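You operate a simulated robot arm through the tools that you are given. There is no shell and no other tool. Be economical: measure what you need, move in short steps, check, and stop when the job is done.

The job below is to be done with a simulated robot arm. You get a single attempt, and the scene is never put back.

JOB
Wipe the mud off the scooter on the lift and tag it as the workshop card says.
Fine: blue rag damped in the white tub and put back; tub lid left on the workbench; tag on the armrest peg. What is to be rubbed or washed off counts as gone when no trace of it is left.

It is judged by the outcome, as a careful person would: the job done as asked, and still so three seconds after it is handed in. It fails if anything else is knocked over, pushed out of place, dropped, spilled or broken. Lids that push on must go on centred and level and be pressed home; caps that screw on are set level and turned clockwise until they are tight.

ROBOT AND FRAMES
A 7-joint arm with a two-finger parallel gripper on a trunk, on a base that drives. Base frame: it is fixed to the floor where the robot stands at the start and does not move with it; the origin is under the middle of the robot, x ahead of it, y to its left, z up; the surface under the hand at the start is at about z = 880. Readings come in mm, degrees, newtons and seconds.
With the tool pointing down near the work surface it reaches from about 220 to 740 mm from the robot's upright axis, wherever it stands. Its first joint turns from -166.0 to 166.0 degrees. Places, roughly: blue rag (7x10x3 cm) [400, -100, 900]; cream scooter [-1300, 300, 800]; peg on the armrest [-1000, 900, 1200]. Payload 1.57 kg.
The tool frame sits at the grasp point between the pads (the TCP): z along the fingers, y along the line on which they close. The tips reach 30 mm beyond it. Largest opening 110 mm; finger width 24, thickness 12; the body of the gripper, 48 by 112 mm, starts 78 mm behind the TCP.
Orientation is told as [roll, pitch, yaw] about the base's x, y, z axes, in that order, counted from this pose: with the fingers straight down and closing along the base's y, the tool's x points along the base's -x, its y along +y and its z along -z.

CONTROLS
- The arm moves only by the tool jog_arm. Its argument "steps" is a list of rows, each a list of 3 entries, a list of its own where there are three numbers: the shift along the base's x, y, z in units of 25 mm (1.0 is 25 mm), then the turn, a rotation vector about the base's x, y, z in units of 6 degrees (1.0 is 6 degrees), then the gripper command, from -1 (shut) to 1 (fully open), values between in proportion. In form: [[[dx, dy, dz], [rx, ry, rz], hand], ...]. A call has 1 to 12 rows; each row shifts and turns the commanded pose from where the row before left it. A call with a number of a shift or a turn outside -1 to 1 is refused whole. Each row takes 0.2 s and may step no farther than 50 mm and 8.6 degrees from the row before; otherwise, or with a gripper value out of range, the whole call is refused. Where a pose cannot be reached the arm comes as near as it can. A force on the tool above 90 N (or 10 N above the force at the start of the call, whichever is more), or a blocked arm, ends the call early, and 0.2 s more pass. Each finger travels about 45 mm/s and halts on what it meets, pressing with about 41 N; the grip force reading is that of the motor and also rises with nothing between the fingers. The clock runs only during rows and for 0.2 s after the last one: add rows that do not move to give the fingers time. It gives the time, the measured TCP pose, the force on the tool (base axes), the opening and the grip force at its end, in the units of the frame above (readings bear some noise), with the torque about the TCP (base axes, N m) and any sound that the robot's microphone picked up.
- Cameras (640 x 400 px; columns grow to the right, rows downward): "scene" is now at [19.8, 163.1, 1582.4]; the picture's right is [0.02, -1.00, 0.00], its down [-0.68, -0.01, -0.73] and it looks along [0.73, 0.01, -0.68] (base axes); focal length 283 px, centre (320, 200). "wrist" rides on the gripper at [70, 16, -141] in the tool frame; the picture's right is [-0.23, 0.97, 0.00], its down [-0.86, -0.20, -0.48] and it looks along [-0.47, -0.11, 0.88] (tool axes); focal length 222 px, centre (320, 200).
- capture(camera): a new picture of that camera. It takes no simulated time.
- slide_trunk(by): slides the trunk up (or, below 0, down) by that many mm; the arm and the scene camera ride with it, the base frame stays. It gives what a move gives, with no picture.
- drive_base(legs): drives the robot by 1 to 6 legs, each [ahead, turn to the left] in mm and degrees, along the robot's own axes; the way and the turn of a leg run together, so that a leg with both is an arc; at most 1500 mm and 180 degrees a leg. The arm and the cameras ride along, it lands a little off, and it stops where it bumps. It gives what a move gives.
- head_to(pan, tilt): turns the head with the scene camera to pan (to the left, within 155 degrees either way) and tilt (down, from -29 to 69), counted from straight ahead of the robot. It gives what a move gives.
- probe_pixels(camera, pixels): for up to 12 pixels [column, row] of the newest picture of that camera ("zoom" is the newest enlarged one), the place [x, y, z] in the base frame of the surface seen there, good to about 2 mm, but the place of the scene camera against the robot may be out by one fixed shift of up to 18 mm in any direction. It takes no simulated time.
- enlarge(camera, box): a new picture of the part [left, top, right, bottom] of that camera's present view, enlarged. It takes no simulated time.
- sign_off(): hands the job in; it is judged then, once.

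Work in short steps. Measure before you move; look again where a grasp or a placing could have gone wrong, and mend it. You have 80 turns and 52 pictures in all, those below and enlarged ones among them. Open the gripper and draw the arm clear of the work before you hand the job in, unless the task says otherwise; then end with one line.

The tools are called after ">>>" as name(argument=value, ...) on one line, values as JSON. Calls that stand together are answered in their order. jog_arm: Moves the arm, as the interface text tells. Its arguments: {"type":"object","properties":{"steps":{"type":"array","items":{"type":"array"}}},"required":["steps"]} The other tools are called the same way: slide_trunk (by) slides the trunk up or down; drive_base (legs) drives the base; head_to (pan, tilt) turns the head that bears the scene camera; capture (camera) takes a picture; probe_pixels (camera, pixels) gives the place of the surface under pixels of a picture; enlarge (camera, box) takes an enlarged picture of a part of a camera's view; sign_off () hands the job in.

At the start:

```text
time_s: 0.0
tool_pos: [488.3, 153.6, 1001.3]
tool_rot: [0.0, 0.1, 0.0]
ft_force: [0.2, -0.1, -0.7]
wrist_torque: [0.03, 0.0, 0.01]
finger_gap: 109.9
finger_force: 0.1
trunk travel left (down, up): [-525.0, 65.0]
robot x, y, heading: [-0.9, -2.1, 0.2]
head pan, tilt: [0.9, 42.8]
```

scene: 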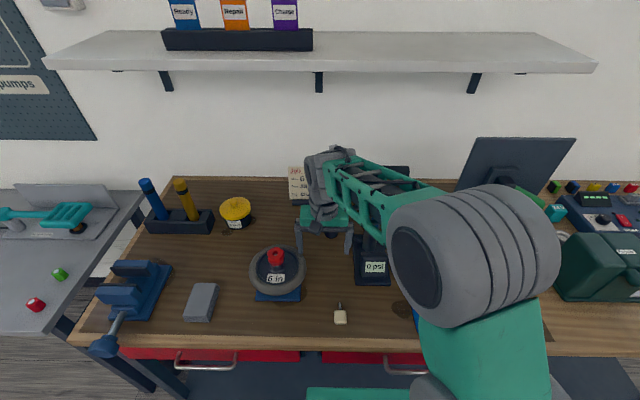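
wrist: 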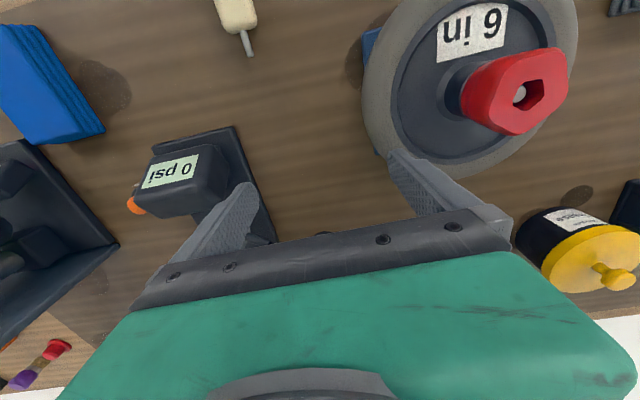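

The card seems to be at about (298,185), behind the arm, and the tags Ready/Repair/Charge are on the shelf. I'll enlarge the card and the tags.

>>> enlarge(camera="scene", box=[270, 150, 350, 200])

>>> enlarge(camera="scene", box=[150, 0, 330, 112])

>>> head_to(pan=-35, tilt=40)

>>> capture(camera="scene")

```text
8.00 times, centred on (310, 175) of scene
```

zoom: 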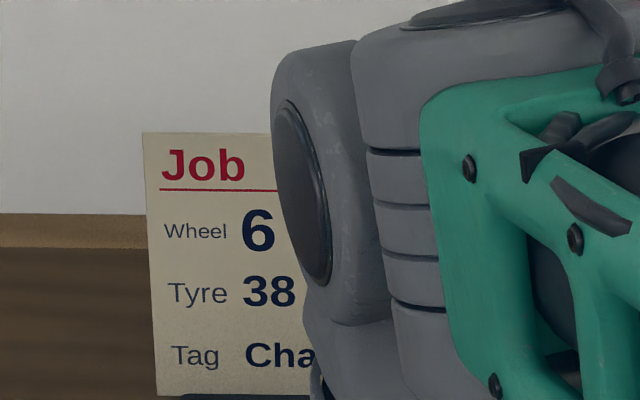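

```text
3.56 times, centred on (240, 56) of scene
```

zoom: 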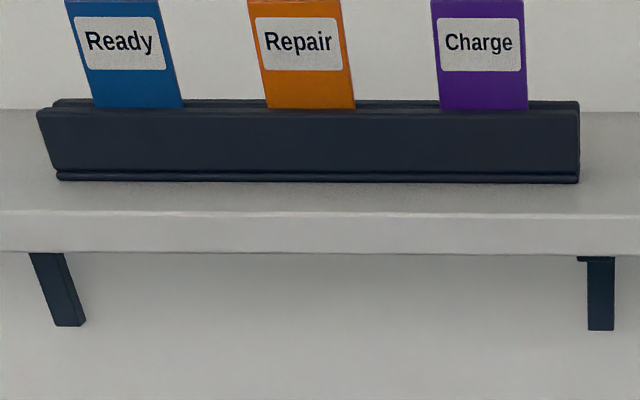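

```text
time_s: 1.0
tool_pos: [488.8, 153.1, 999.7]
tool_rot: [0.0, -0.1, 0.0]
ft_force: [-0.1, 0.5, 0.8]
wrist_torque: [0.0, -0.01, 0.01]
finger_gap: 110.0
finger_force: 0.1
trunk travel left (down, up): [-525.0, 65.0]
robot x, y, heading: [-3.5, 0.3, -0.2]
head pan, tilt: [-35.0, 40.0]
```

```text
47 pictures are left
```

scene: 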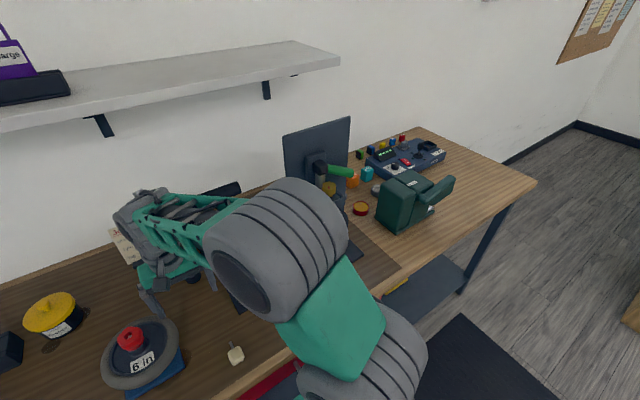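

The card says Tag "Cha…" = Charge (purple). The white tub isn't visible yet; I'll turn the head around to see the rest of the room.

>>> head_to(pan=150, tilt=25)

>>> capture(camera="scene")

>>> head_to(pan=75, tilt=35)

>>> capture(camera="scene")

>>> head_to(pan=-110, tilt=30)

>>> capture(camera="scene")

```text
time_s: 3.8
tool_pos: [488.3, 153.2, 999.8]
tool_rot: [0.0, 0.0, 0.0]
ft_force: [-0.2, 0.2, 0.1]
wrist_torque: [0.04, 0.0, 0.01]
finger_gap: 109.9
finger_force: 0.1
trunk travel left (down, up): [-525.0, 65.0]
robot x, y, heading: [-0.1, 1.7, 0.2]
head pan, tilt: [150.0, 25.0]
```

```text
46 pictures are left
```

scene: 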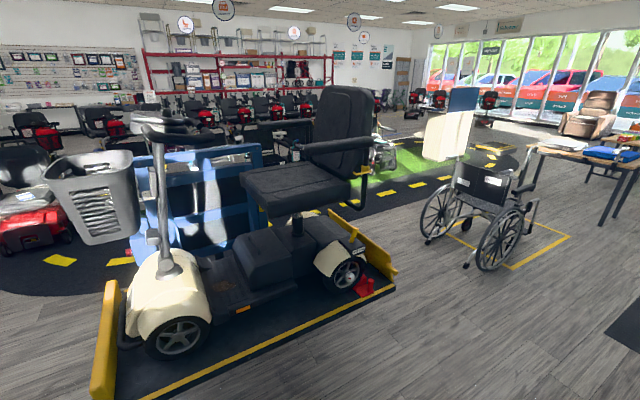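

```text
time_s: 5.2
tool_pos: [488.9, 153.8, 1000.0]
tool_rot: [0.1, 0.1, 0.0]
ft_force: [0.7, 0.0, -0.2]
wrist_torque: [0.02, -0.05, -0.01]
finger_gap: 109.7
finger_force: 0.1
trunk travel left (down, up): [-525.0, 65.0]
robot x, y, heading: [-3.3, -0.6, -0.0]
head pan, tilt: [75.0, 35.0]
```

```text
45 pictures are left
```

scene: 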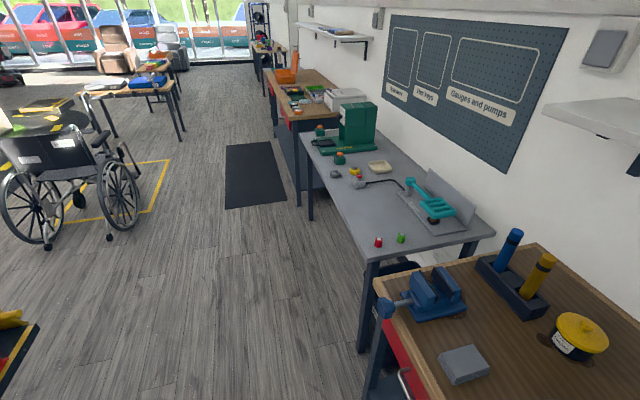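

```text
time_s: 8.0
tool_pos: [488.1, 154.4, 999.8]
tool_rot: [0.1, 0.1, -0.1]
ft_force: [0.3, 0.5, 0.2]
wrist_torque: [0.02, -0.02, -0.04]
finger_gap: 110.0
finger_force: 0.1
trunk travel left (down, up): [-525.0, 65.0]
robot x, y, heading: [-1.5, -0.3, -0.0]
head pan, tilt: [-110.0, 30.0]
```

```text
44 pictures are left
```

scene: 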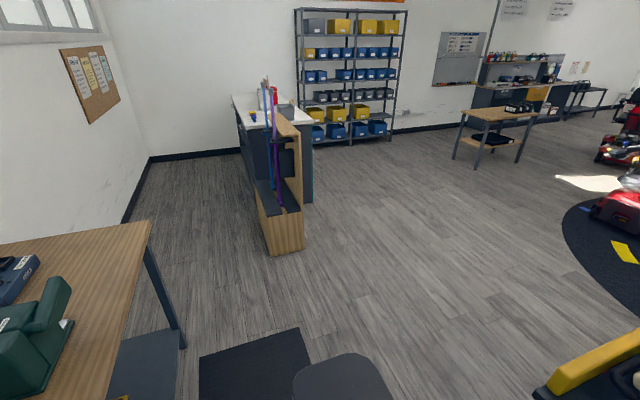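

The white tub must be on the bench behind the arm. I'll move the arm up and to the left and look again.

>>> jog_arm(steps=[[[-1, 0, 1], [0, 0, 0], 1], [[-1, 0.5, 1], [0, 0, 0], 1], [[-1, 1, 1], [0, 0, 0], 1], [[-0.5, 1, 1], [0, 0, 0], 1], [[-0.5, 1, 1], [0, 0, 0], 1], [[-0.5, 1, 0], [0, 0, 0], 1], [[-0.5, 1, 0], [0, 0, 0], 1], [[-0.5, 1, 0], [0, 0, 0], 1], [[0, 1, 0], [0, 0, 0], 1], [[0, 1, 0], [0, 0, 0], 1], [[0, 1, 0], [0, 0, 0], 1], [[0, 1, 0], [0, 0, 0], 1]])

>>> head_to(pan=-15, tilt=40)

>>> capture(camera="scene")

```text
time_s: 10.6
tool_pos: [351.1, 416.0, 1125.4]
tool_rot: [0.0, -0.1, 0.0]
ft_force: [0.1, 1.0, 0.3]
wrist_torque: [-0.01, 0.02, 0.0]
finger_gap: 109.9
finger_force: 0.0
trunk travel left (down, up): [-525.0, 65.0]
robot x, y, heading: [0.6, 1.7, -0.0]
head pan, tilt: [-110.0, 30.0]
```

```text
time_s: 12.3
tool_pos: [351.9, 415.3, 1126.1]
tool_rot: [0.0, 0.0, 0.0]
ft_force: [1.0, -0.1, -0.2]
wrist_torque: [0.02, -0.03, 0.04]
finger_gap: 110.2
finger_force: 0.0
trunk travel left (down, up): [-525.0, 65.0]
robot x, y, heading: [-1.6, 4.0, 0.3]
head pan, tilt: [-15.0, 40.0]
```

```text
43 pictures are left
```

scene: 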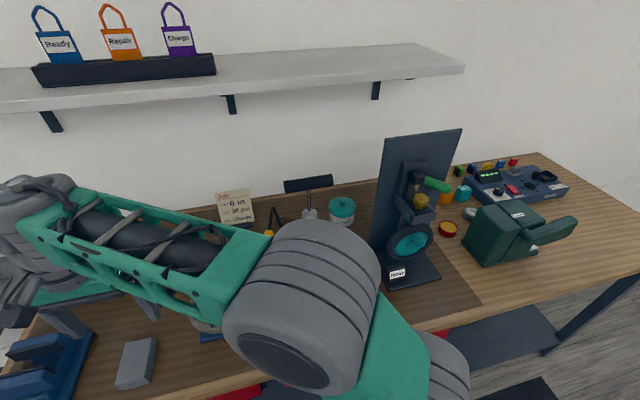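

A white tub with a teal lid shows at (342,210). I'll enlarge it, the card and the tags, and probe positions.

>>> enlarge(camera="scene", box=[200, 160, 400, 285])

>>> probe_pixels(camera="scene", pixels=[[342, 210], [342, 198], [341, 220], [310, 212], [178, 38], [177, 50], [163, 20], [190, 65], [50, 78], [340, 200], [300, 60], [404, 275]])

>>> enlarge(camera="scene", box=[20, 0, 230, 110])

```text
3.20 times, centred on (300, 222) of scene
```

zoom: 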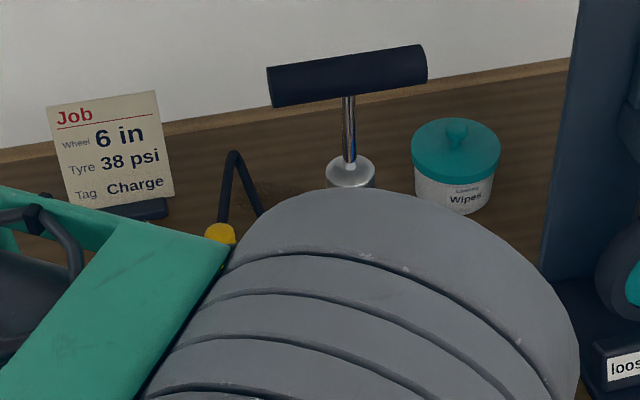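

```text
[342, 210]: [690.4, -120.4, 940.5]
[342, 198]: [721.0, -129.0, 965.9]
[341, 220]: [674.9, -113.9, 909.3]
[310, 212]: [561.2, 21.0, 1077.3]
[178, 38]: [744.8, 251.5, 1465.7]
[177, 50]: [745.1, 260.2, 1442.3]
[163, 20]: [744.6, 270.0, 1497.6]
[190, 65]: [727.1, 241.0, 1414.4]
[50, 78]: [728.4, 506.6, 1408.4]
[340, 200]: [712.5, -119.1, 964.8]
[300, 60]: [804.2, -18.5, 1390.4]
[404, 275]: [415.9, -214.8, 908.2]
```

```text
3.05 times, centred on (125, 55) of scene
```

zoom: 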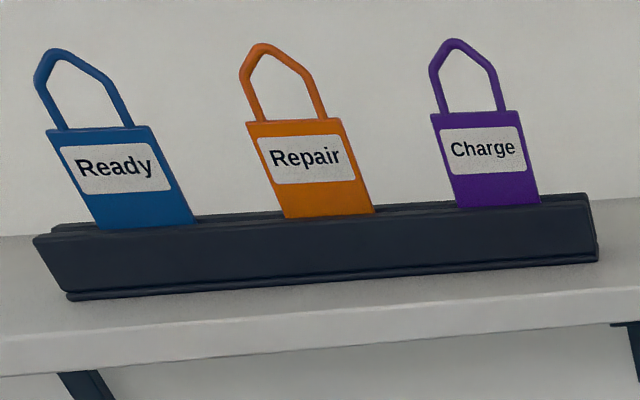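

The card says Charge (38 psi, 6 in are for others). Now a closer look at the scooter and the armrest peg from here.

>>> head_to(pan=152, tilt=25)

>>> enlarge(camera="scene", box=[80, 80, 400, 280])

>>> enlarge(camera="scene", box=[60, 200, 380, 400])

```text
time_s: 14.8
tool_pos: [350.9, 414.8, 1125.1]
tool_rot: [0.0, 0.0, 0.1]
ft_force: [-0.6, -0.9, -0.7]
wrist_torque: [-0.01, 0.03, 0.02]
finger_gap: 110.1
finger_force: 0.0
trunk travel left (down, up): [-525.0, 65.0]
robot x, y, heading: [-2.1, 3.4, -0.1]
head pan, tilt: [152.0, 25.0]
```

```text
2.00 times, centred on (240, 180) of scene
```

zoom: 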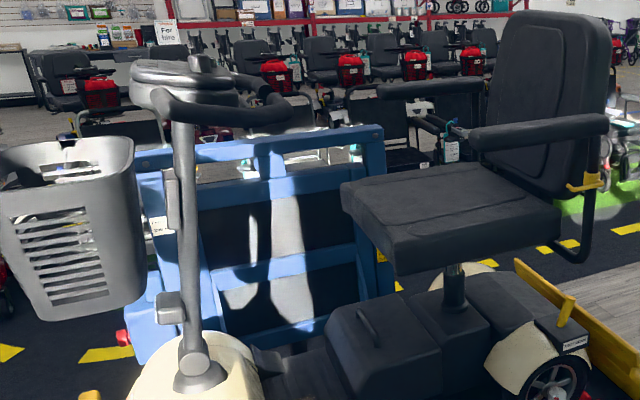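

```text
2.00 times, centred on (220, 300) of scene
```

zoom: 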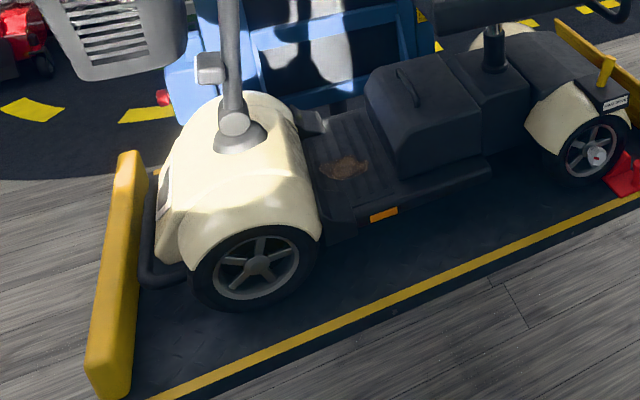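

Mud shows on the footboard at zoom (340,168). I'll probe it and its surroundings, and the peg on the armrest (yellow part near scene (373,170)).

>>> probe_pixels(camera="zoom", pixels=[[318, 168], [367, 166], [340, 158], [345, 178], [340, 168], [330, 195], [375, 150], [370, 215], [400, 190], [300, 130], [420, 310], [240, 60]])

>>> enlarge(camera="scene", box=[290, 110, 410, 185])

>>> probe_pixels(camera="zoom", pixels=[[100, 170], [380, 170], [460, 310], [410, 375], [480, 370], [420, 350], [250, 60], [300, 240], [200, 190]])

```text
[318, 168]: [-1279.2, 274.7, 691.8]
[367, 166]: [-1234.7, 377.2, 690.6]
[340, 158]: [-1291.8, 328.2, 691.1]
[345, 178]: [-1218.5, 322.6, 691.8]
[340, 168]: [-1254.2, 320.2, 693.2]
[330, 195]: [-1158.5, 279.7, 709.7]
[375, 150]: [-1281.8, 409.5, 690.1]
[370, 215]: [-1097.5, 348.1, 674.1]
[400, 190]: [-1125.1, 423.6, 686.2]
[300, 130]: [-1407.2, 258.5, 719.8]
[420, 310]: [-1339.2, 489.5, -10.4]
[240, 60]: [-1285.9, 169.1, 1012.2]
```

```text
5.33 times, centred on (350, 148) of scene
```

zoom: 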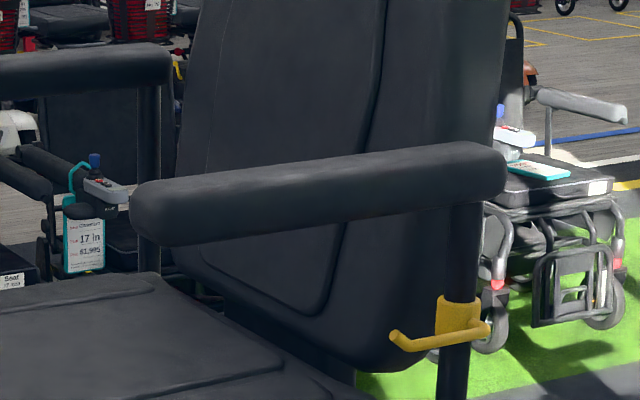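

```text
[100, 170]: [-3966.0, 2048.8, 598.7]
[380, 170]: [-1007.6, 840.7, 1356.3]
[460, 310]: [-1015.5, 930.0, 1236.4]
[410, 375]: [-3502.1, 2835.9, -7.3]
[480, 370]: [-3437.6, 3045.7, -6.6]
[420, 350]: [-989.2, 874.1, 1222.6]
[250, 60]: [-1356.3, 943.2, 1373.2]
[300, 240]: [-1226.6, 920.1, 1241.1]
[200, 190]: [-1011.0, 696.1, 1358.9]
```

Mud on the footboard is around x −1292…−1218, y 275…377, z 691; peg near (−1000, 880, 1225). Now I move the hand over the rag and tub to see them with the wrist camera.

>>> jog_arm(steps=[[[0, -1, 0], [0, 0, 0], 1], [[0, -1, 0], [0, 0, 0], 1], [[0, -1, 0], [0, 0, 0], 1], [[0, -1, 0], [0, 0, 0], 1], [[0, -1, 0], [0, 0, 0], 1], [[0, -1, 0], [0, 0, 0], 1], [[0, -1, 0], [0, 0, 0], 1], [[0, -1, 0], [0, 0, 0], 1], [[0, -1, 0], [0, 0, 0], 1], [[0, -1, 0], [0, 0, 0], 1], [[0, -1, 0], [0, 0, 0], 1], [[0, -1, 0], [0, 0, 0], 1]])

>>> jog_arm(steps=[[[0, -1, 0], [0, 0, 0], 1], [[0, -1, 0], [0, 0, 0], 1], [[0, -1, 0], [0, 0, 0], 1], [[0, -1, 0], [0, 0, 0], 1], [[0, -1, 0], [0, 0, 0], 1], [[0, -1, 0], [0, 0, 0], 1], [[0, -1, 0], [0, 0, 0], 1], [[0, -1, 0], [0, 0, 0], 1], [[0, -0.6, 0], [0, 0, 0], 1], [[0, 0, 0], [0, 0, 0], 1]])

>>> capture(camera="wrist")

>>> head_to(pan=0, tilt=45)

>>> capture(camera="scene")

```text
time_s: 17.4
tool_pos: [351.7, 117.0, 1126.0]
tool_rot: [0.0, 0.0, 0.1]
ft_force: [1.1, -0.8, -0.1]
wrist_torque: [0.02, 0.01, 0.02]
finger_gap: 110.0
finger_force: 0.1
trunk travel left (down, up): [-525.0, 65.0]
robot x, y, heading: [1.5, 0.8, 0.3]
head pan, tilt: [152.0, 25.0]
```

```text
time_s: 19.6
tool_pos: [350.1, -98.8, 1125.8]
tool_rot: [0.0, 0.0, 0.0]
ft_force: [-0.3, 0.2, 0.0]
wrist_torque: [0.0, 0.0, -0.04]
finger_gap: 109.7
finger_force: 0.1
trunk travel left (down, up): [-525.0, 65.0]
robot x, y, heading: [1.4, -1.0, 0.0]
head pan, tilt: [152.0, 25.0]
```

```text
37 pictures are left
```

wrist: 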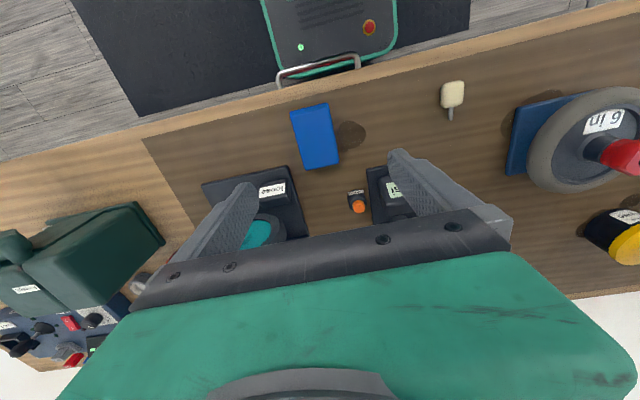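

```text
time_s: 22.0
tool_pos: [349.3, -98.1, 1126.4]
tool_rot: [0.0, 0.0, 0.2]
ft_force: [0.2, 0.3, 0.5]
wrist_torque: [-0.02, 0.0, 0.05]
finger_gap: 110.0
finger_force: 0.1
trunk travel left (down, up): [-525.0, 65.0]
robot x, y, heading: [-0.5, -1.8, 0.0]
head pan, tilt: [0.0, 45.0]
```

```text
36 pictures are left
```

scene: 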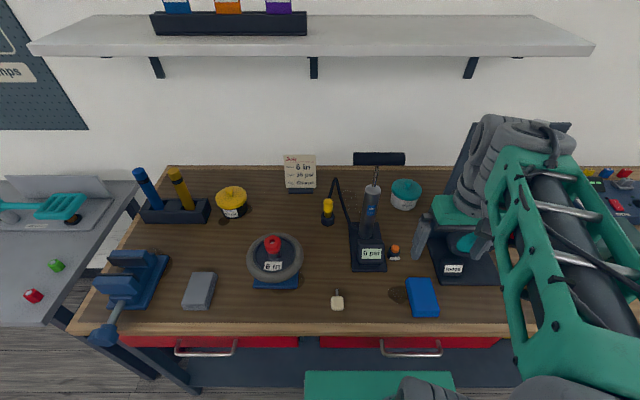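

Rag lies at scene (422,297), tub at (406,193). I'll probe the rag with both cameras to find the scene camera's shift, and the tub.

>>> probe_pixels(camera="wrist", pixels=[[291, 112], [327, 105], [337, 164], [307, 168], [314, 137], [360, 160], [272, 190], [452, 93]])

>>> probe_pixels(camera="scene", pixels=[[408, 281], [432, 279], [437, 310], [412, 311], [422, 295], [406, 182], [393, 188], [421, 188], [406, 190], [404, 205], [453, 268], [337, 302]])

>>> enlarge(camera="scene", box=[340, 145, 460, 220])

>>> probe_pixels(camera="zoom", pixels=[[282, 240], [355, 215], [430, 240], [355, 255], [355, 195], [340, 330], [310, 70], [190, 250], [355, 222]])

```text
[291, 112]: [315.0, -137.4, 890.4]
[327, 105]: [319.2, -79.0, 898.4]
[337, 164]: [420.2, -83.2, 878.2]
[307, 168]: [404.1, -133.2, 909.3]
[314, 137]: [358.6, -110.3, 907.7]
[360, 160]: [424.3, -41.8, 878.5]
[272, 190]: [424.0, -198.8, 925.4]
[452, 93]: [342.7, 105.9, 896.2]
```

```text
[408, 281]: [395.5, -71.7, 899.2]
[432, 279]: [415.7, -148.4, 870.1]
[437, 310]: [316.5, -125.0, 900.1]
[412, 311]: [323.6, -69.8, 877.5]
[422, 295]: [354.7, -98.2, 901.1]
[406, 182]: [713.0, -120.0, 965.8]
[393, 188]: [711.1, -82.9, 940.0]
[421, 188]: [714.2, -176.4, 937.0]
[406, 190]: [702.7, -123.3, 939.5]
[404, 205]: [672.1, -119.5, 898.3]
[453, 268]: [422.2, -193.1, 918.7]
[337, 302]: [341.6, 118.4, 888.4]
```

```text
5.33 times, centred on (400, 182) of scene
```

zoom: 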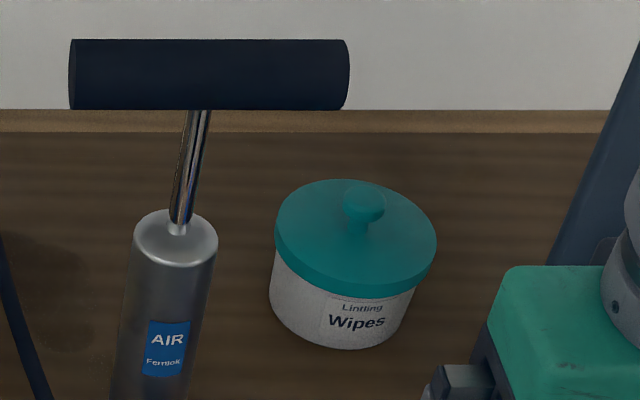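

```text
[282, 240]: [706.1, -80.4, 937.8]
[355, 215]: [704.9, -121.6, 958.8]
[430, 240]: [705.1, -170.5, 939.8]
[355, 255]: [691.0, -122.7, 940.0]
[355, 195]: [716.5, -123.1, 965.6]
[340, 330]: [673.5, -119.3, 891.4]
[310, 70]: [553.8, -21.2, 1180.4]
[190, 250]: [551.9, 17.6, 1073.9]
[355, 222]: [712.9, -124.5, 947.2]
```

Scene readings are about 8 mm low in z and about 10 mm high in y versus the wrist. I'll probe obstacles near the tub: pump T-bar, standing panel, shelf front edge, tag rail.

>>> probe_pixels(camera="scene", pixels=[[355, 158], [403, 158], [479, 128], [460, 178], [571, 126], [400, 55], [400, 45], [400, 25], [278, 5], [278, 14], [278, 28], [260, 335]])

>>> probe_pixels(camera="wrist", pixels=[[260, 232], [290, 210], [205, 185], [330, 30], [390, 60], [120, 290], [110, 215], [400, 180], [385, 195], [355, 205]])

```text
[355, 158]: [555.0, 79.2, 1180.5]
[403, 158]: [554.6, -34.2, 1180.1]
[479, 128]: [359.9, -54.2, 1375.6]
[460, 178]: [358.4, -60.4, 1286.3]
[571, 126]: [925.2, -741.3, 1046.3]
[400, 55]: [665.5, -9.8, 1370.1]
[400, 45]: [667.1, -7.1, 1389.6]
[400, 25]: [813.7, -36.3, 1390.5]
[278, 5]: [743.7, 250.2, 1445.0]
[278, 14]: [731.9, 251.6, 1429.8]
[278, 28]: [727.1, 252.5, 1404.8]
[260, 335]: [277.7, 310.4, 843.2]
```

```text
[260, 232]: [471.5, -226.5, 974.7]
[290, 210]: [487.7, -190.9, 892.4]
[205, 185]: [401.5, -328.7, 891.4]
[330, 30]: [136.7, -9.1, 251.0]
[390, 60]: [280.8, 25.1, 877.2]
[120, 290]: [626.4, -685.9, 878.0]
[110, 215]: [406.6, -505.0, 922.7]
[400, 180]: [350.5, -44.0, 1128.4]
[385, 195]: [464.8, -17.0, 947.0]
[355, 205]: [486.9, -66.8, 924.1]
```

Shelf front edge x≈665, z 1370–1390; T-bar spans y −34…79 at x 555, z 1180. The truing-stand panel near (490,−200) is still unmeasured, so I raise the trunk and shift the hand left for a clear view of it.

>>> slide_trunk(by=60)

>>> jog_arm(steps=[[[0, 1, 0], [0, 0, 0], 1], [[0, 1, 0], [0, 0, 0], 1], [[0, 1, 0], [0, 0, 0], 1], [[0, 1, 0], [0, 0, 0], 1], [[0, 1, 0], [0, 0, 0], 1], [[0, 1, 0], [0, 0, 0], 1], [[0, 1, 0], [0, 0, 0], 1], [[0, 1, 0], [0, 0, 0], 1], [[0, 1, 0], [0, 0, 0], 1]])

>>> head_to(pan=-12, tilt=40)

>>> capture(camera="scene")

```text
time_s: 23.0
tool_pos: [350.1, -98.3, 1185.7]
tool_rot: [0.1, -0.1, 0.0]
ft_force: [-0.2, 0.2, -0.8]
wrist_torque: [-0.03, 0.01, -0.03]
finger_gap: 110.1
finger_force: 0.0
trunk travel left (down, up): [-585.0, 5.0]
robot x, y, heading: [5.2, -1.9, 0.2]
head pan, tilt: [0.0, 45.0]
```

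```text
time_s: 25.0
tool_pos: [349.9, 126.7, 1183.9]
tool_rot: [0.1, -0.1, 0.0]
ft_force: [0.9, 0.0, 0.3]
wrist_torque: [0.02, 0.05, -0.01]
finger_gap: 110.0
finger_force: 0.0
trunk travel left (down, up): [-585.0, 5.0]
robot x, y, heading: [-2.4, 0.5, -0.1]
head pan, tilt: [0.0, 45.0]
```

```text
time_s: 25.8
tool_pos: [350.8, 125.0, 1186.0]
tool_rot: [-0.1, -0.1, 0.0]
ft_force: [0.1, -0.1, 0.4]
wrist_torque: [-0.01, 0.01, 0.0]
finger_gap: 109.9
finger_force: 0.0
trunk travel left (down, up): [-585.0, 5.0]
robot x, y, heading: [2.5, -2.4, 0.0]
head pan, tilt: [-12.0, 40.0]
```

```text
34 pictures are left
```

scene: 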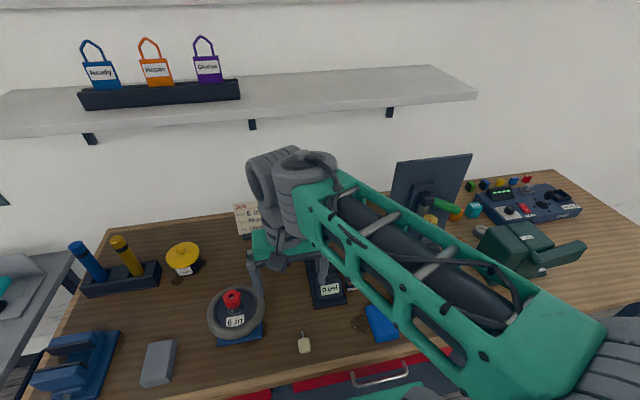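

Now the panel top is visible at (395–472,155–165). I probe it along with parts of the arm for its shape and the tags.

>>> probe_pixels(camera="scene", pixels=[[398, 166], [468, 157], [396, 190], [430, 175], [455, 205], [205, 62], [215, 75], [197, 78], [204, 38], [213, 50], [195, 50], [208, 90]])

>>> probe_pixels(camera="scene", pixels=[[300, 155], [330, 180], [450, 270], [560, 340], [280, 190], [450, 340], [476, 90], [238, 88], [82, 100], [180, 255]])

```text
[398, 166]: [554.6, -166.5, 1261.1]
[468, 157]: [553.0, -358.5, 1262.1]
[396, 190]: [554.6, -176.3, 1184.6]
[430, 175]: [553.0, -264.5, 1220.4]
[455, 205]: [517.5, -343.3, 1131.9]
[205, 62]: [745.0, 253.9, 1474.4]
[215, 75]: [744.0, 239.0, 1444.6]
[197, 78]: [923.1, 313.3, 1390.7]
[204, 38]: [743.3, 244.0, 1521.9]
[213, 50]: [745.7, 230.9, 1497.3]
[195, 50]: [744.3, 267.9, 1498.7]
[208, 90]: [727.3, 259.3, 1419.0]
```

```text
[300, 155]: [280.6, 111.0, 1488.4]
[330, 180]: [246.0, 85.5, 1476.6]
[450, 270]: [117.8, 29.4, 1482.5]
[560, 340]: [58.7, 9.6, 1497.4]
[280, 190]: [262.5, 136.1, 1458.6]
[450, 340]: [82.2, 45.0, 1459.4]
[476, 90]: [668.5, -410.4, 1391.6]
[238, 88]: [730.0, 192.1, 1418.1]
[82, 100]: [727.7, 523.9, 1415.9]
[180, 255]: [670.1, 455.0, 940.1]
```

The panel is at x 555, y ≤ −176, top z≈1270; T-bar ends at y≈−44: a slot of ~130 mm centred on y −110. I go to (440,−125,1200) with a slight forward pitch to view the tub by the wrist camera.

>>> jog_arm(steps=[[[0, -1, 0], [0, 0, 0], 1], [[0, -1, 0], [0, 0, 0], 1], [[0, -1, 0], [0, 0, 0], 1], [[0, -1, 0], [0, 0, 0], 1], [[0, -1, 0], [0, 0, 0], 1], [[0, -1, 0], [0, 0, 0], 1], [[0, -1, 0], [0, 0, 0], 1], [[0, -1, 0], [0, 0, 0], 1], [[0, -1, 0], [0, 0, 0], 1], [[0, -1, 0], [0, 0, 0], 1]])

>>> jog_arm(steps=[[[1, 0, 0], [0, 0, 0], 1], [[1, 0, 0], [0, -1, 0], 1], [[1, 0, 0], [0, -1, 0], 1], [[0.6, 0, 0.6], [0, -0.5, 0], 1], [[0, 0, 0], [0, 0, 0], 1]])

>>> capture(camera="wrist")

```text
time_s: 27.9
tool_pos: [351.7, -124.0, 1185.3]
tool_rot: [-0.1, 0.1, 0.1]
ft_force: [0.4, 0.6, 0.8]
wrist_torque: [0.02, 0.01, -0.01]
finger_gap: 110.1
finger_force: 0.1
trunk travel left (down, up): [-585.0, 5.0]
robot x, y, heading: [-4.3, 4.3, -0.3]
head pan, tilt: [-12.0, 40.0]
```

```text
time_s: 29.1
tool_pos: [441.6, -124.7, 1199.5]
tool_rot: [0.1, -15.1, 0.0]
ft_force: [-0.9, -0.3, 0.0]
wrist_torque: [-0.01, -0.01, 0.03]
finger_gap: 110.2
finger_force: 0.0
trunk travel left (down, up): [-585.0, 5.0]
robot x, y, heading: [-1.2, -5.9, -0.3]
head pan, tilt: [-12.0, 40.0]
```

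```text
33 pictures are left
```

wrist: 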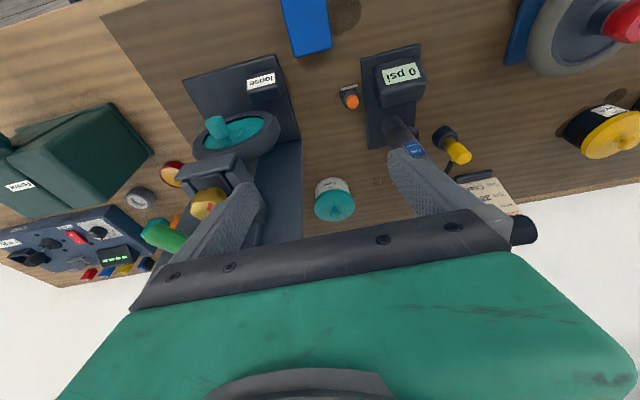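

The tub is visible at (335,200). I enlarge it and probe the lid and knob.

>>> enlarge(camera="wrist", box=[260, 160, 400, 248])

>>> probe_pixels(camera="zoom", pixels=[[250, 200], [435, 195], [340, 150], [340, 270], [350, 220], [345, 185], [300, 90], [345, 235], [305, 120], [265, 180], [430, 180]])

```text
4.55 times, centred on (330, 204) of wrist
```

zoom: 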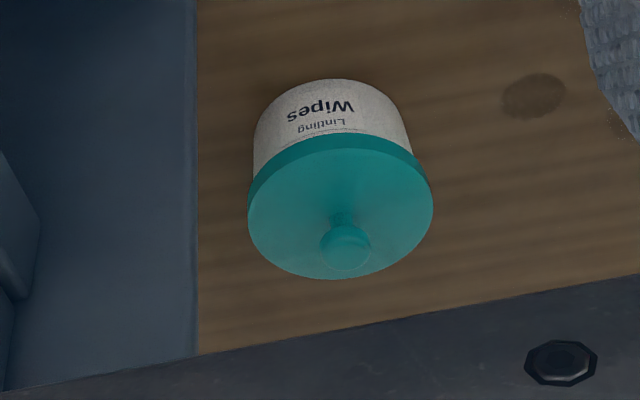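

```text
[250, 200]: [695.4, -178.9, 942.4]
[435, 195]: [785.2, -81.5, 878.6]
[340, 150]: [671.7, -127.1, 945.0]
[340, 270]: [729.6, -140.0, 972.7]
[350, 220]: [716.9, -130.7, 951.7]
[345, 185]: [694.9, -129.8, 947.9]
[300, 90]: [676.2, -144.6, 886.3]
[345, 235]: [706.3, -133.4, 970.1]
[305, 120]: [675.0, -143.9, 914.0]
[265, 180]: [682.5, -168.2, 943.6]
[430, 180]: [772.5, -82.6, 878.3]
```

Lid centre ≈ (714,−134), lid top ≈ 950, knob about z 955–973. The gripper body is 112 wide, so I turn it −90° in yaw (narrow side across the slot), shift the fingers narrower, and stay above the T-bar.

>>> jog_arm(steps=[[[0, 0, 0], [0, 1, 0], 0.2], [[0, 0, 0], [0, 1, 0], 0.2], [[0, 0, 0], [0, 0.5, 0], 0.2], [[0, 0, 0], [0, 0, -1], 0.2], [[0, 0, 0], [0, 0, -1], 0.2], [[0, 0, 0], [0, 0, -1], 0.2], [[0, 0, 0], [0, 0, -1], 0.2], [[0, 0, 0], [0, 0, -1], 0.2], [[0, 0, 0], [0, 0, -1], 0.2], [[0, 0, 0], [0, 0, -1], 0.2], [[0, 0, 0], [0, 0, -1], 0.2], [[0, 0, 0], [0, 0, -1], 0.2]])

>>> jog_arm(steps=[[[0, 0, -0.5], [0, 0, -1], 0.2], [[0, 0, -0.5], [0, 0, -1], 0.2], [[0, 0, -0.5], [0, 0, -1], 0.2], [[0, 0, -0.5], [0, 0, -1], 0.2], [[0, 0, -0.5], [0, 0, -1], 0.2], [[0, 0, -0.5], [0, 0, -1], 0.2], [[1, 0.2, 0], [0, 0, 0], 0.2], [[1, 0, 0], [0, 0, 0], 0.2]])

>>> capture(camera="scene")

```text
time_s: 31.8
tool_pos: [439.9, -124.1, 1200.8]
tool_rot: [0.0, -0.1, -54.1]
ft_force: [0.5, -1.4, 0.2]
wrist_torque: [0.02, -0.05, 0.0]
finger_gap: 65.8
finger_force: 0.1
trunk travel left (down, up): [-585.0, 5.0]
robot x, y, heading: [0.8, -1.0, -0.0]
head pan, tilt: [-12.0, 40.0]
```

```text
time_s: 33.5
tool_pos: [488.8, -118.8, 1126.6]
tool_rot: [0.0, 0.1, -89.9]
ft_force: [0.8, 0.0, 0.2]
wrist_torque: [-0.04, 0.0, 0.03]
finger_gap: 66.1
finger_force: 0.1
trunk travel left (down, up): [-585.0, 5.0]
robot x, y, heading: [2.5, -0.3, -0.1]
head pan, tilt: [-12.0, 40.0]
```

```text
31 pictures are left
```

scene: 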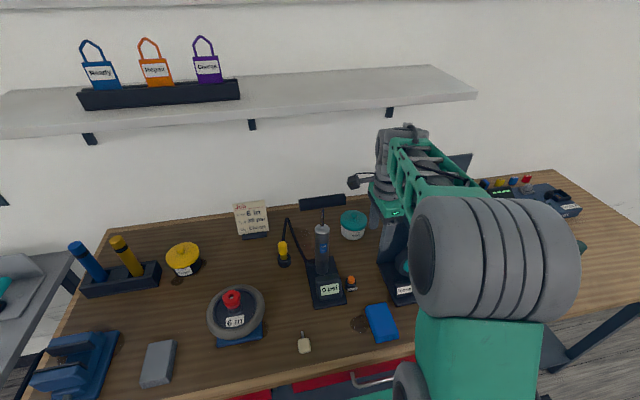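

Camera arm protrudes at (352,182). I probe it and the wrist/forearm for clearance with the T-bar, panel and shelf.

>>> probe_pixels(camera="scene", pixels=[[352, 182], [365, 183], [385, 135], [410, 128], [380, 175], [405, 195], [440, 165], [480, 185], [325, 201], [342, 198], [304, 203], [390, 205]])

```text
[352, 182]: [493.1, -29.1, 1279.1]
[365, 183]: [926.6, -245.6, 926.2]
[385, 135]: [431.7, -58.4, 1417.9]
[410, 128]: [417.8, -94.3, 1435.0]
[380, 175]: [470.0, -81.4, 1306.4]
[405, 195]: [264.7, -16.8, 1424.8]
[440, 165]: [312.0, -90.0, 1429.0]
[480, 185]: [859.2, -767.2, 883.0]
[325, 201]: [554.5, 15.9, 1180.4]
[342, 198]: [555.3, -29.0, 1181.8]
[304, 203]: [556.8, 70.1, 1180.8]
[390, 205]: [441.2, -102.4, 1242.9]
```

Clearances are fine at z 1126 (camera bottom ≈1250 above the bar at 1200). I advance to x≈590, then descend while moving to above the knob.

>>> jog_arm(steps=[[[1, 0, 0], [0, 0, 0], 0.2], [[1, 0, 0], [0, 0, 0], 0.2], [[1, 0, 0], [0, 0, 0], 0.2], [[1, 0, 0], [0, 0, 0], 0.2], [[0.4, -0.1, -1], [0, 0, 0], 0.2], [[0.4, -0.1, -1], [0, 0, 0], 0.2], [[0.2, -0.1, -1], [0, 0, 0], 0.2], [[1, -0.1, -0.4], [0, 0, 0], 0.2], [[0, 0, 0], [0, 0, 0], 0.2]])

>>> capture(camera="wrist")

>>> capture(camera="scene")

```text
time_s: 35.5
tool_pos: [639.6, -129.3, 1040.0]
tool_rot: [0.1, 0.0, -90.0]
ft_force: [-0.2, 0.9, 0.4]
wrist_torque: [0.01, 0.04, -0.03]
finger_gap: 66.0
finger_force: 0.0
trunk travel left (down, up): [-585.0, 5.0]
robot x, y, heading: [2.3, 3.8, -0.4]
head pan, tilt: [-12.0, 40.0]
```

```text
30 pictures are left
```

wrist: 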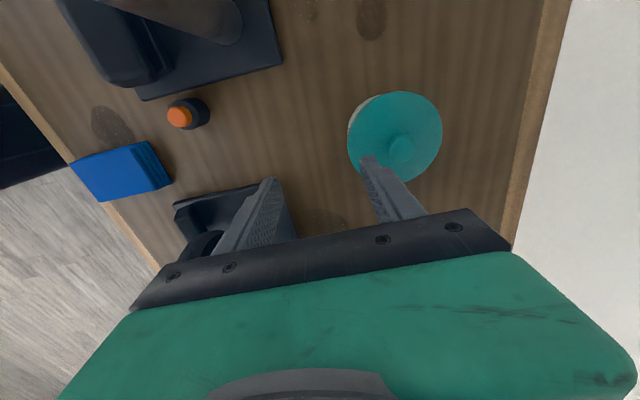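

```text
29 pictures are left
```

scene: 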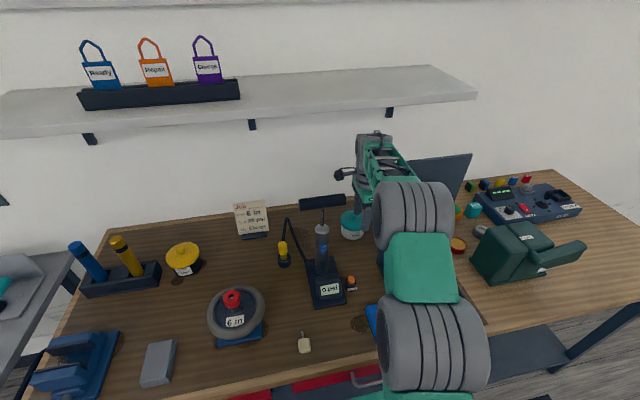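

The lid shows at wrist (395,140), knob ~(402,150). I probe knob and lid edges for precise centring, plus the forearm by the panel.

>>> probe_pixels(camera="wrist", pixels=[[392, 147], [401, 140], [411, 147], [401, 150], [442, 130], [390, 93], [410, 93], [430, 165], [352, 120], [375, 105]])

>>> probe_pixels(camera="scene", pixels=[[376, 215], [380, 190], [400, 182], [412, 162], [362, 175], [360, 137], [375, 133], [380, 150], [450, 190]])

```text
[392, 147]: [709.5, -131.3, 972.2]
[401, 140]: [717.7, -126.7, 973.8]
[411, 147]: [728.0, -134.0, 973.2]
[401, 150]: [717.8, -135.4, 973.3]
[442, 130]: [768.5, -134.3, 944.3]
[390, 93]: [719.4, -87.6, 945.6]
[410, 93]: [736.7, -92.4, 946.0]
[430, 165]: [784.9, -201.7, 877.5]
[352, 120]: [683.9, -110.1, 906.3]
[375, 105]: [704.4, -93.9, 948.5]
```

```text
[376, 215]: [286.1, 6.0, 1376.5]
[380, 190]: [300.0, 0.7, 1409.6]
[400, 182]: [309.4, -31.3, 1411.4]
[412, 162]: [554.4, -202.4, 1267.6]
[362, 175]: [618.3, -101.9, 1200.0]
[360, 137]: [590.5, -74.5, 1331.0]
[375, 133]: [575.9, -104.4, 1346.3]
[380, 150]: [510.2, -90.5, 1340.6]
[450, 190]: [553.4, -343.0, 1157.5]
```

Knob centre is (718,−134), top 973. I move over it and descend to TCP z≈983 (tips just above the lid top), then close.

>>> jog_arm(steps=[[[1, -0.1, 0], [0, 0, 0], 0.2], [[1, -0.1, 0], [0, 0, 0], 0.2], [[1, 0, 0], [0, 0, 0], 0.2], [[0.15, 0, -0.6], [0, 0, 0], 0.2], [[0, 0, -0.8], [0, 0, 0], 0.2], [[0, 0, -0.8], [0, 0, 0], 0.2], [[0, 0, 0], [0, 0, 0], 0.2]])

>>> jog_arm(steps=[[[0, 0, 0], [0, 0, 0], -1], [[0, 0, 0], [0, 0, 0], -1], [[0, 0, 0], [0, 0, 0], -1], [[0, 0, 0], [0, 0, 0], -1], [[0, 0, 0], [0, 0, 0], -1]])

>>> capture(camera="wrist")

```text
time_s: 37.1
tool_pos: [719.4, -132.5, 985.6]
tool_rot: [0.0, -0.1, -90.1]
ft_force: [0.1, -0.5, 0.9]
wrist_torque: [-0.01, -0.01, 0.01]
finger_gap: 66.0
finger_force: 0.1
trunk travel left (down, up): [-585.0, 5.0]
robot x, y, heading: [1.3, 1.0, 0.0]
head pan, tilt: [-12.0, 40.0]
```

```text
time_s: 38.4
tool_pos: [718.9, -131.8, 985.9]
tool_rot: [0.0, -0.1, -90.1]
ft_force: [-0.8, 0.0, 0.6]
wrist_torque: [0.0, 0.02, -0.02]
finger_gap: 23.6
finger_force: 35.7
trunk travel left (down, up): [-585.0, 5.0]
robot x, y, heading: [-2.0, -4.0, 0.1]
head pan, tilt: [-12.0, 40.0]
```

```text
28 pictures are left
```

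wrist: 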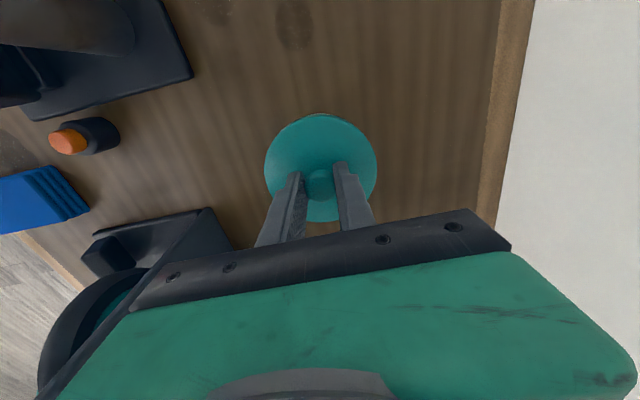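

The knob is held (gap 23.6). I pull straight up gently.

>>> jog_arm(steps=[[[0, 0, 0.2], [0, 0, 0], -1], [[0, 0, 0.3], [0, 0, 0], -1], [[0, 0, 0.5], [0, 0, 0], -1], [[0, 0, 0.6], [0, 0, 0], -1], [[0, 0, 0], [0, 0, 0], -1]])

>>> capture(camera="wrist")

```text
time_s: 39.5
tool_pos: [719.0, -133.8, 1026.7]
tool_rot: [0.0, 0.0, -90.0]
ft_force: [0.5, 0.1, -0.7]
wrist_torque: [0.05, 0.04, 0.05]
finger_gap: 23.2
finger_force: 35.2
trunk travel left (down, up): [-585.0, 5.0]
robot x, y, heading: [-1.2, -0.1, 0.3]
head pan, tilt: [-12.0, 40.0]
heard: snap
```

```text
27 pictures are left
```

wrist: 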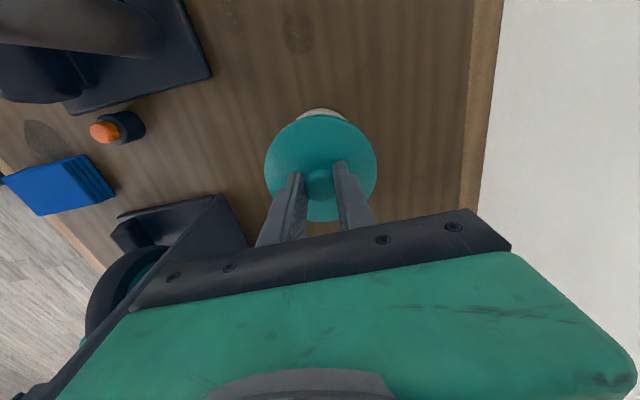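

The lid snapped off and is held. I carry it back out along the same path with y −118 in the slot.

>>> jog_arm(steps=[[[-1, 0.1, 0], [0, 0, 0], -1], [[-1, 0.2, 0], [0, 0, 0], -1], [[-1, 0.2, 0.2], [0, 0, 0], -1], [[-1, 0.1, 0.2], [0, 0, 0], -1], [[-0.5, 0, 1], [0, 0, 0], -1], [[-0.5, 0, 1], [0, 0, 0], -1], [[0, 0, 1], [0, 0, 0], -1], [[0, 0, 0.6], [0, 0, 0], -1], [[-1, 0, 0], [0, 0, 0], -1], [[-1, 0, 0], [0, 0, 0], -1], [[-1, 0, 0], [0, 0, 0], -1], [[-1, 0, 0], [0, 0, 0], -1]])

>>> jog_arm(steps=[[[-1, 0, 0], [0, 0, 0], -1], [[-1, 0, 0], [0, 0, 0], -1], [[-1, 0, 0], [0, 0, 0], -1], [[-1, 0, 0], [0, 0, 0], -1], [[-0.4, 1, 0], [0, 0, 0], -1], [[0, 1, 0], [0, 0, 0], -1], [[0, 1, 0], [0, 0, 0], -1], [[0, 1, 0], [0, 0, 0], -1], [[0, 1, 0], [0, 0, 0], -1], [[0, 0, 0], [0, 0, 0], -1]])

>>> capture(camera="wrist")

>>> capture(camera="scene")

```text
time_s: 42.1
tool_pos: [493.1, -119.1, 1128.3]
tool_rot: [0.1, 0.1, -90.0]
ft_force: [0.1, -0.6, -0.6]
wrist_torque: [0.03, 0.01, -0.01]
finger_gap: 23.0
finger_force: 35.2
trunk travel left (down, up): [-585.0, 5.0]
robot x, y, heading: [1.1, 0.2, -0.2]
head pan, tilt: [-12.0, 40.0]
```

```text
time_s: 44.4
tool_pos: [383.6, 6.8, 1125.8]
tool_rot: [0.0, 0.0, -89.9]
ft_force: [0.0, -0.5, 0.4]
wrist_torque: [-0.01, -0.03, 0.0]
finger_gap: 23.2
finger_force: 34.9
trunk travel left (down, up): [-585.0, 5.0]
robot x, y, heading: [2.7, -1.2, -0.1]
head pan, tilt: [-12.0, 40.0]
```

```text
26 pictures are left
```

wrist: 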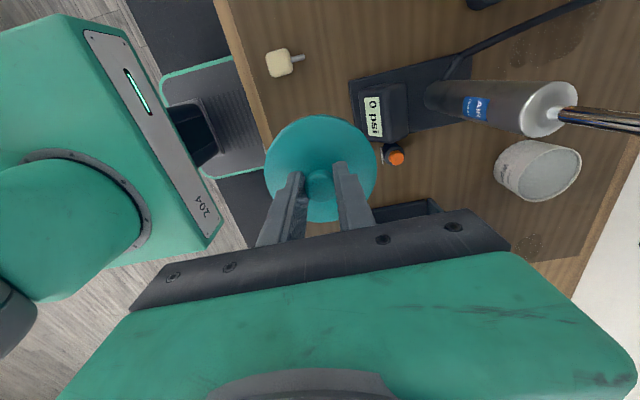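

```text
25 pictures are left
```

scene: 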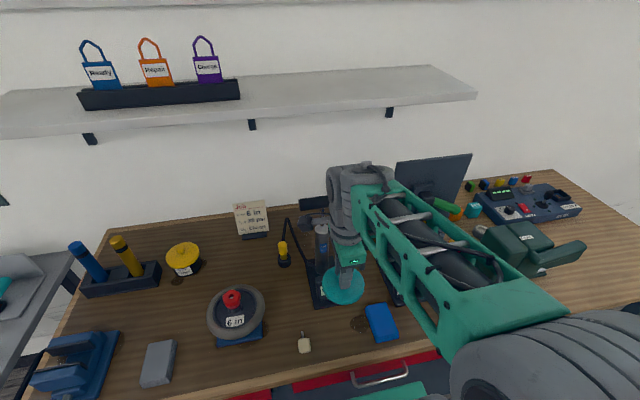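

The tub is open, greyish inside at wrist (555,170). I probe its contents, plus pump base, orange cap and mallet to choose the lid's place.

>>> probe_pixels(camera="wrist", pixels=[[555, 168], [580, 165], [535, 190], [548, 143], [560, 160], [396, 158], [372, 138], [352, 95], [298, 60], [275, 65]])

>>> enlarge(camera="wrist", box=[480, 120, 600, 210])

```text
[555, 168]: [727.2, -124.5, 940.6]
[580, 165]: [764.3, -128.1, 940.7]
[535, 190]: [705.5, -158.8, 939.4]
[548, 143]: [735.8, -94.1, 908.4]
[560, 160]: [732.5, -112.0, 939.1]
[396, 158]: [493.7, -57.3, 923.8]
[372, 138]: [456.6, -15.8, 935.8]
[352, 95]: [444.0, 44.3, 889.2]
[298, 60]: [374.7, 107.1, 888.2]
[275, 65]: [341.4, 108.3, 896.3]
```

```text
4.44 times, centred on (540, 165) of wrist
```

zoom: 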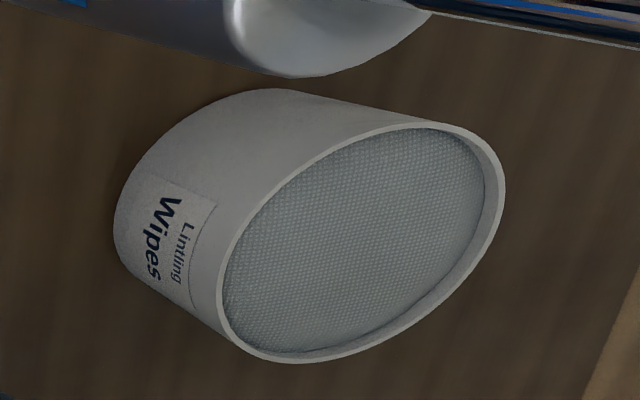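

The pad sits right at the rim (z≈940). I lower the lid to (365,15) on the bench, creeping near contact.

>>> jog_arm(steps=[[[-0.35, 0.17, -1], [0, 0, 0], -1], [[-0.35, 0.17, -1], [0, 0, 0], -1], [[0, 0, -1], [0, 0, 0], -1], [[0, 0, -1], [0, 0, 0], -1], [[0, 0, -1], [0, 0, 0], -1], [[0, 0, -1], [0, 0, 0], -1], [[0, 0, -1], [0, 0, 0], -1], [[0, 0, 0], [0, 0, 0], -1]])

>>> jog_arm(steps=[[[0, 0, -0.2], [0, 0, 0], -1], [[0, 0, -0.2], [0, 0, 0], -1], [[0, 0, -0.15], [0, 0, 0], -1], [[0, 0, -0.15], [0, 0, 0], -1], [[0, 0, -0.1], [0, 0, 0], -1], [[0, 0, -0.1], [0, 0, 0], -1]])

```text
time_s: 46.1
tool_pos: [365.2, 15.8, 949.3]
tool_rot: [0.0, 0.0, -90.0]
ft_force: [-0.3, -1.0, 0.2]
wrist_torque: [0.01, -0.03, 0.02]
finger_gap: 23.0
finger_force: 35.5
trunk travel left (down, up): [-585.0, 5.0]
robot x, y, heading: [0.5, 0.1, 0.2]
head pan, tilt: [-12.0, 40.0]
```

```text
time_s: 47.5
tool_pos: [366.5, 14.9, 927.6]
tool_rot: [0.0, 0.0, -90.0]
ft_force: [0.1, -0.4, -0.3]
wrist_torque: [0.01, -0.01, -0.03]
finger_gap: 23.1
finger_force: 35.5
trunk travel left (down, up): [-585.0, 5.0]
robot x, y, heading: [3.8, 1.1, -0.0]
head pan, tilt: [-12.0, 40.0]
```

No contact yet at 927.6; I creep further down in small steps.

>>> jog_arm(steps=[[[0, 0, -0.1], [0, 0, 0], -1], [[0, 0, -0.1], [0, 0, 0], -1], [[0, 0, -0.1], [0, 0, 0], -1]])

>>> jog_arm(steps=[[[0, 0, -0.08], [0, 0, 0], -1], [[0, 0, -0.08], [0, 0, 0], -1], [[0, 0, -0.08], [0, 0, 0], -1]])

>>> enlarge(camera="scene", box=[280, 250, 440, 350])

```text
time_s: 48.4
tool_pos: [366.7, 14.4, 922.8]
tool_rot: [0.4, 0.1, -90.0]
ft_force: [-5.5, 0.7, 23.7]
wrist_torque: [-0.07, 0.15, -0.06]
finger_gap: 23.0
finger_force: 35.6
trunk travel left (down, up): [-585.0, 5.0]
robot x, y, heading: [-1.3, -0.2, -0.3]
head pan, tilt: [-12.0, 40.0]
```

```text
time_s: 49.1
tool_pos: [367.1, 13.6, 915.4]
tool_rot: [0.3, -0.1, -90.0]
ft_force: [-1.6, -0.7, 39.4]
wrist_torque: [-0.13, -0.01, -0.03]
finger_gap: 23.5
finger_force: 35.6
trunk travel left (down, up): [-585.0, 5.0]
robot x, y, heading: [-1.2, -3.8, -0.1]
head pan, tilt: [-12.0, 40.0]
```

```text
4.00 times, centred on (360, 300) of scene
```

zoom: 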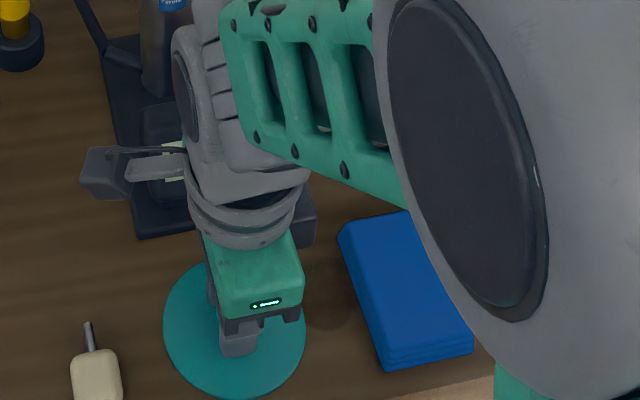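

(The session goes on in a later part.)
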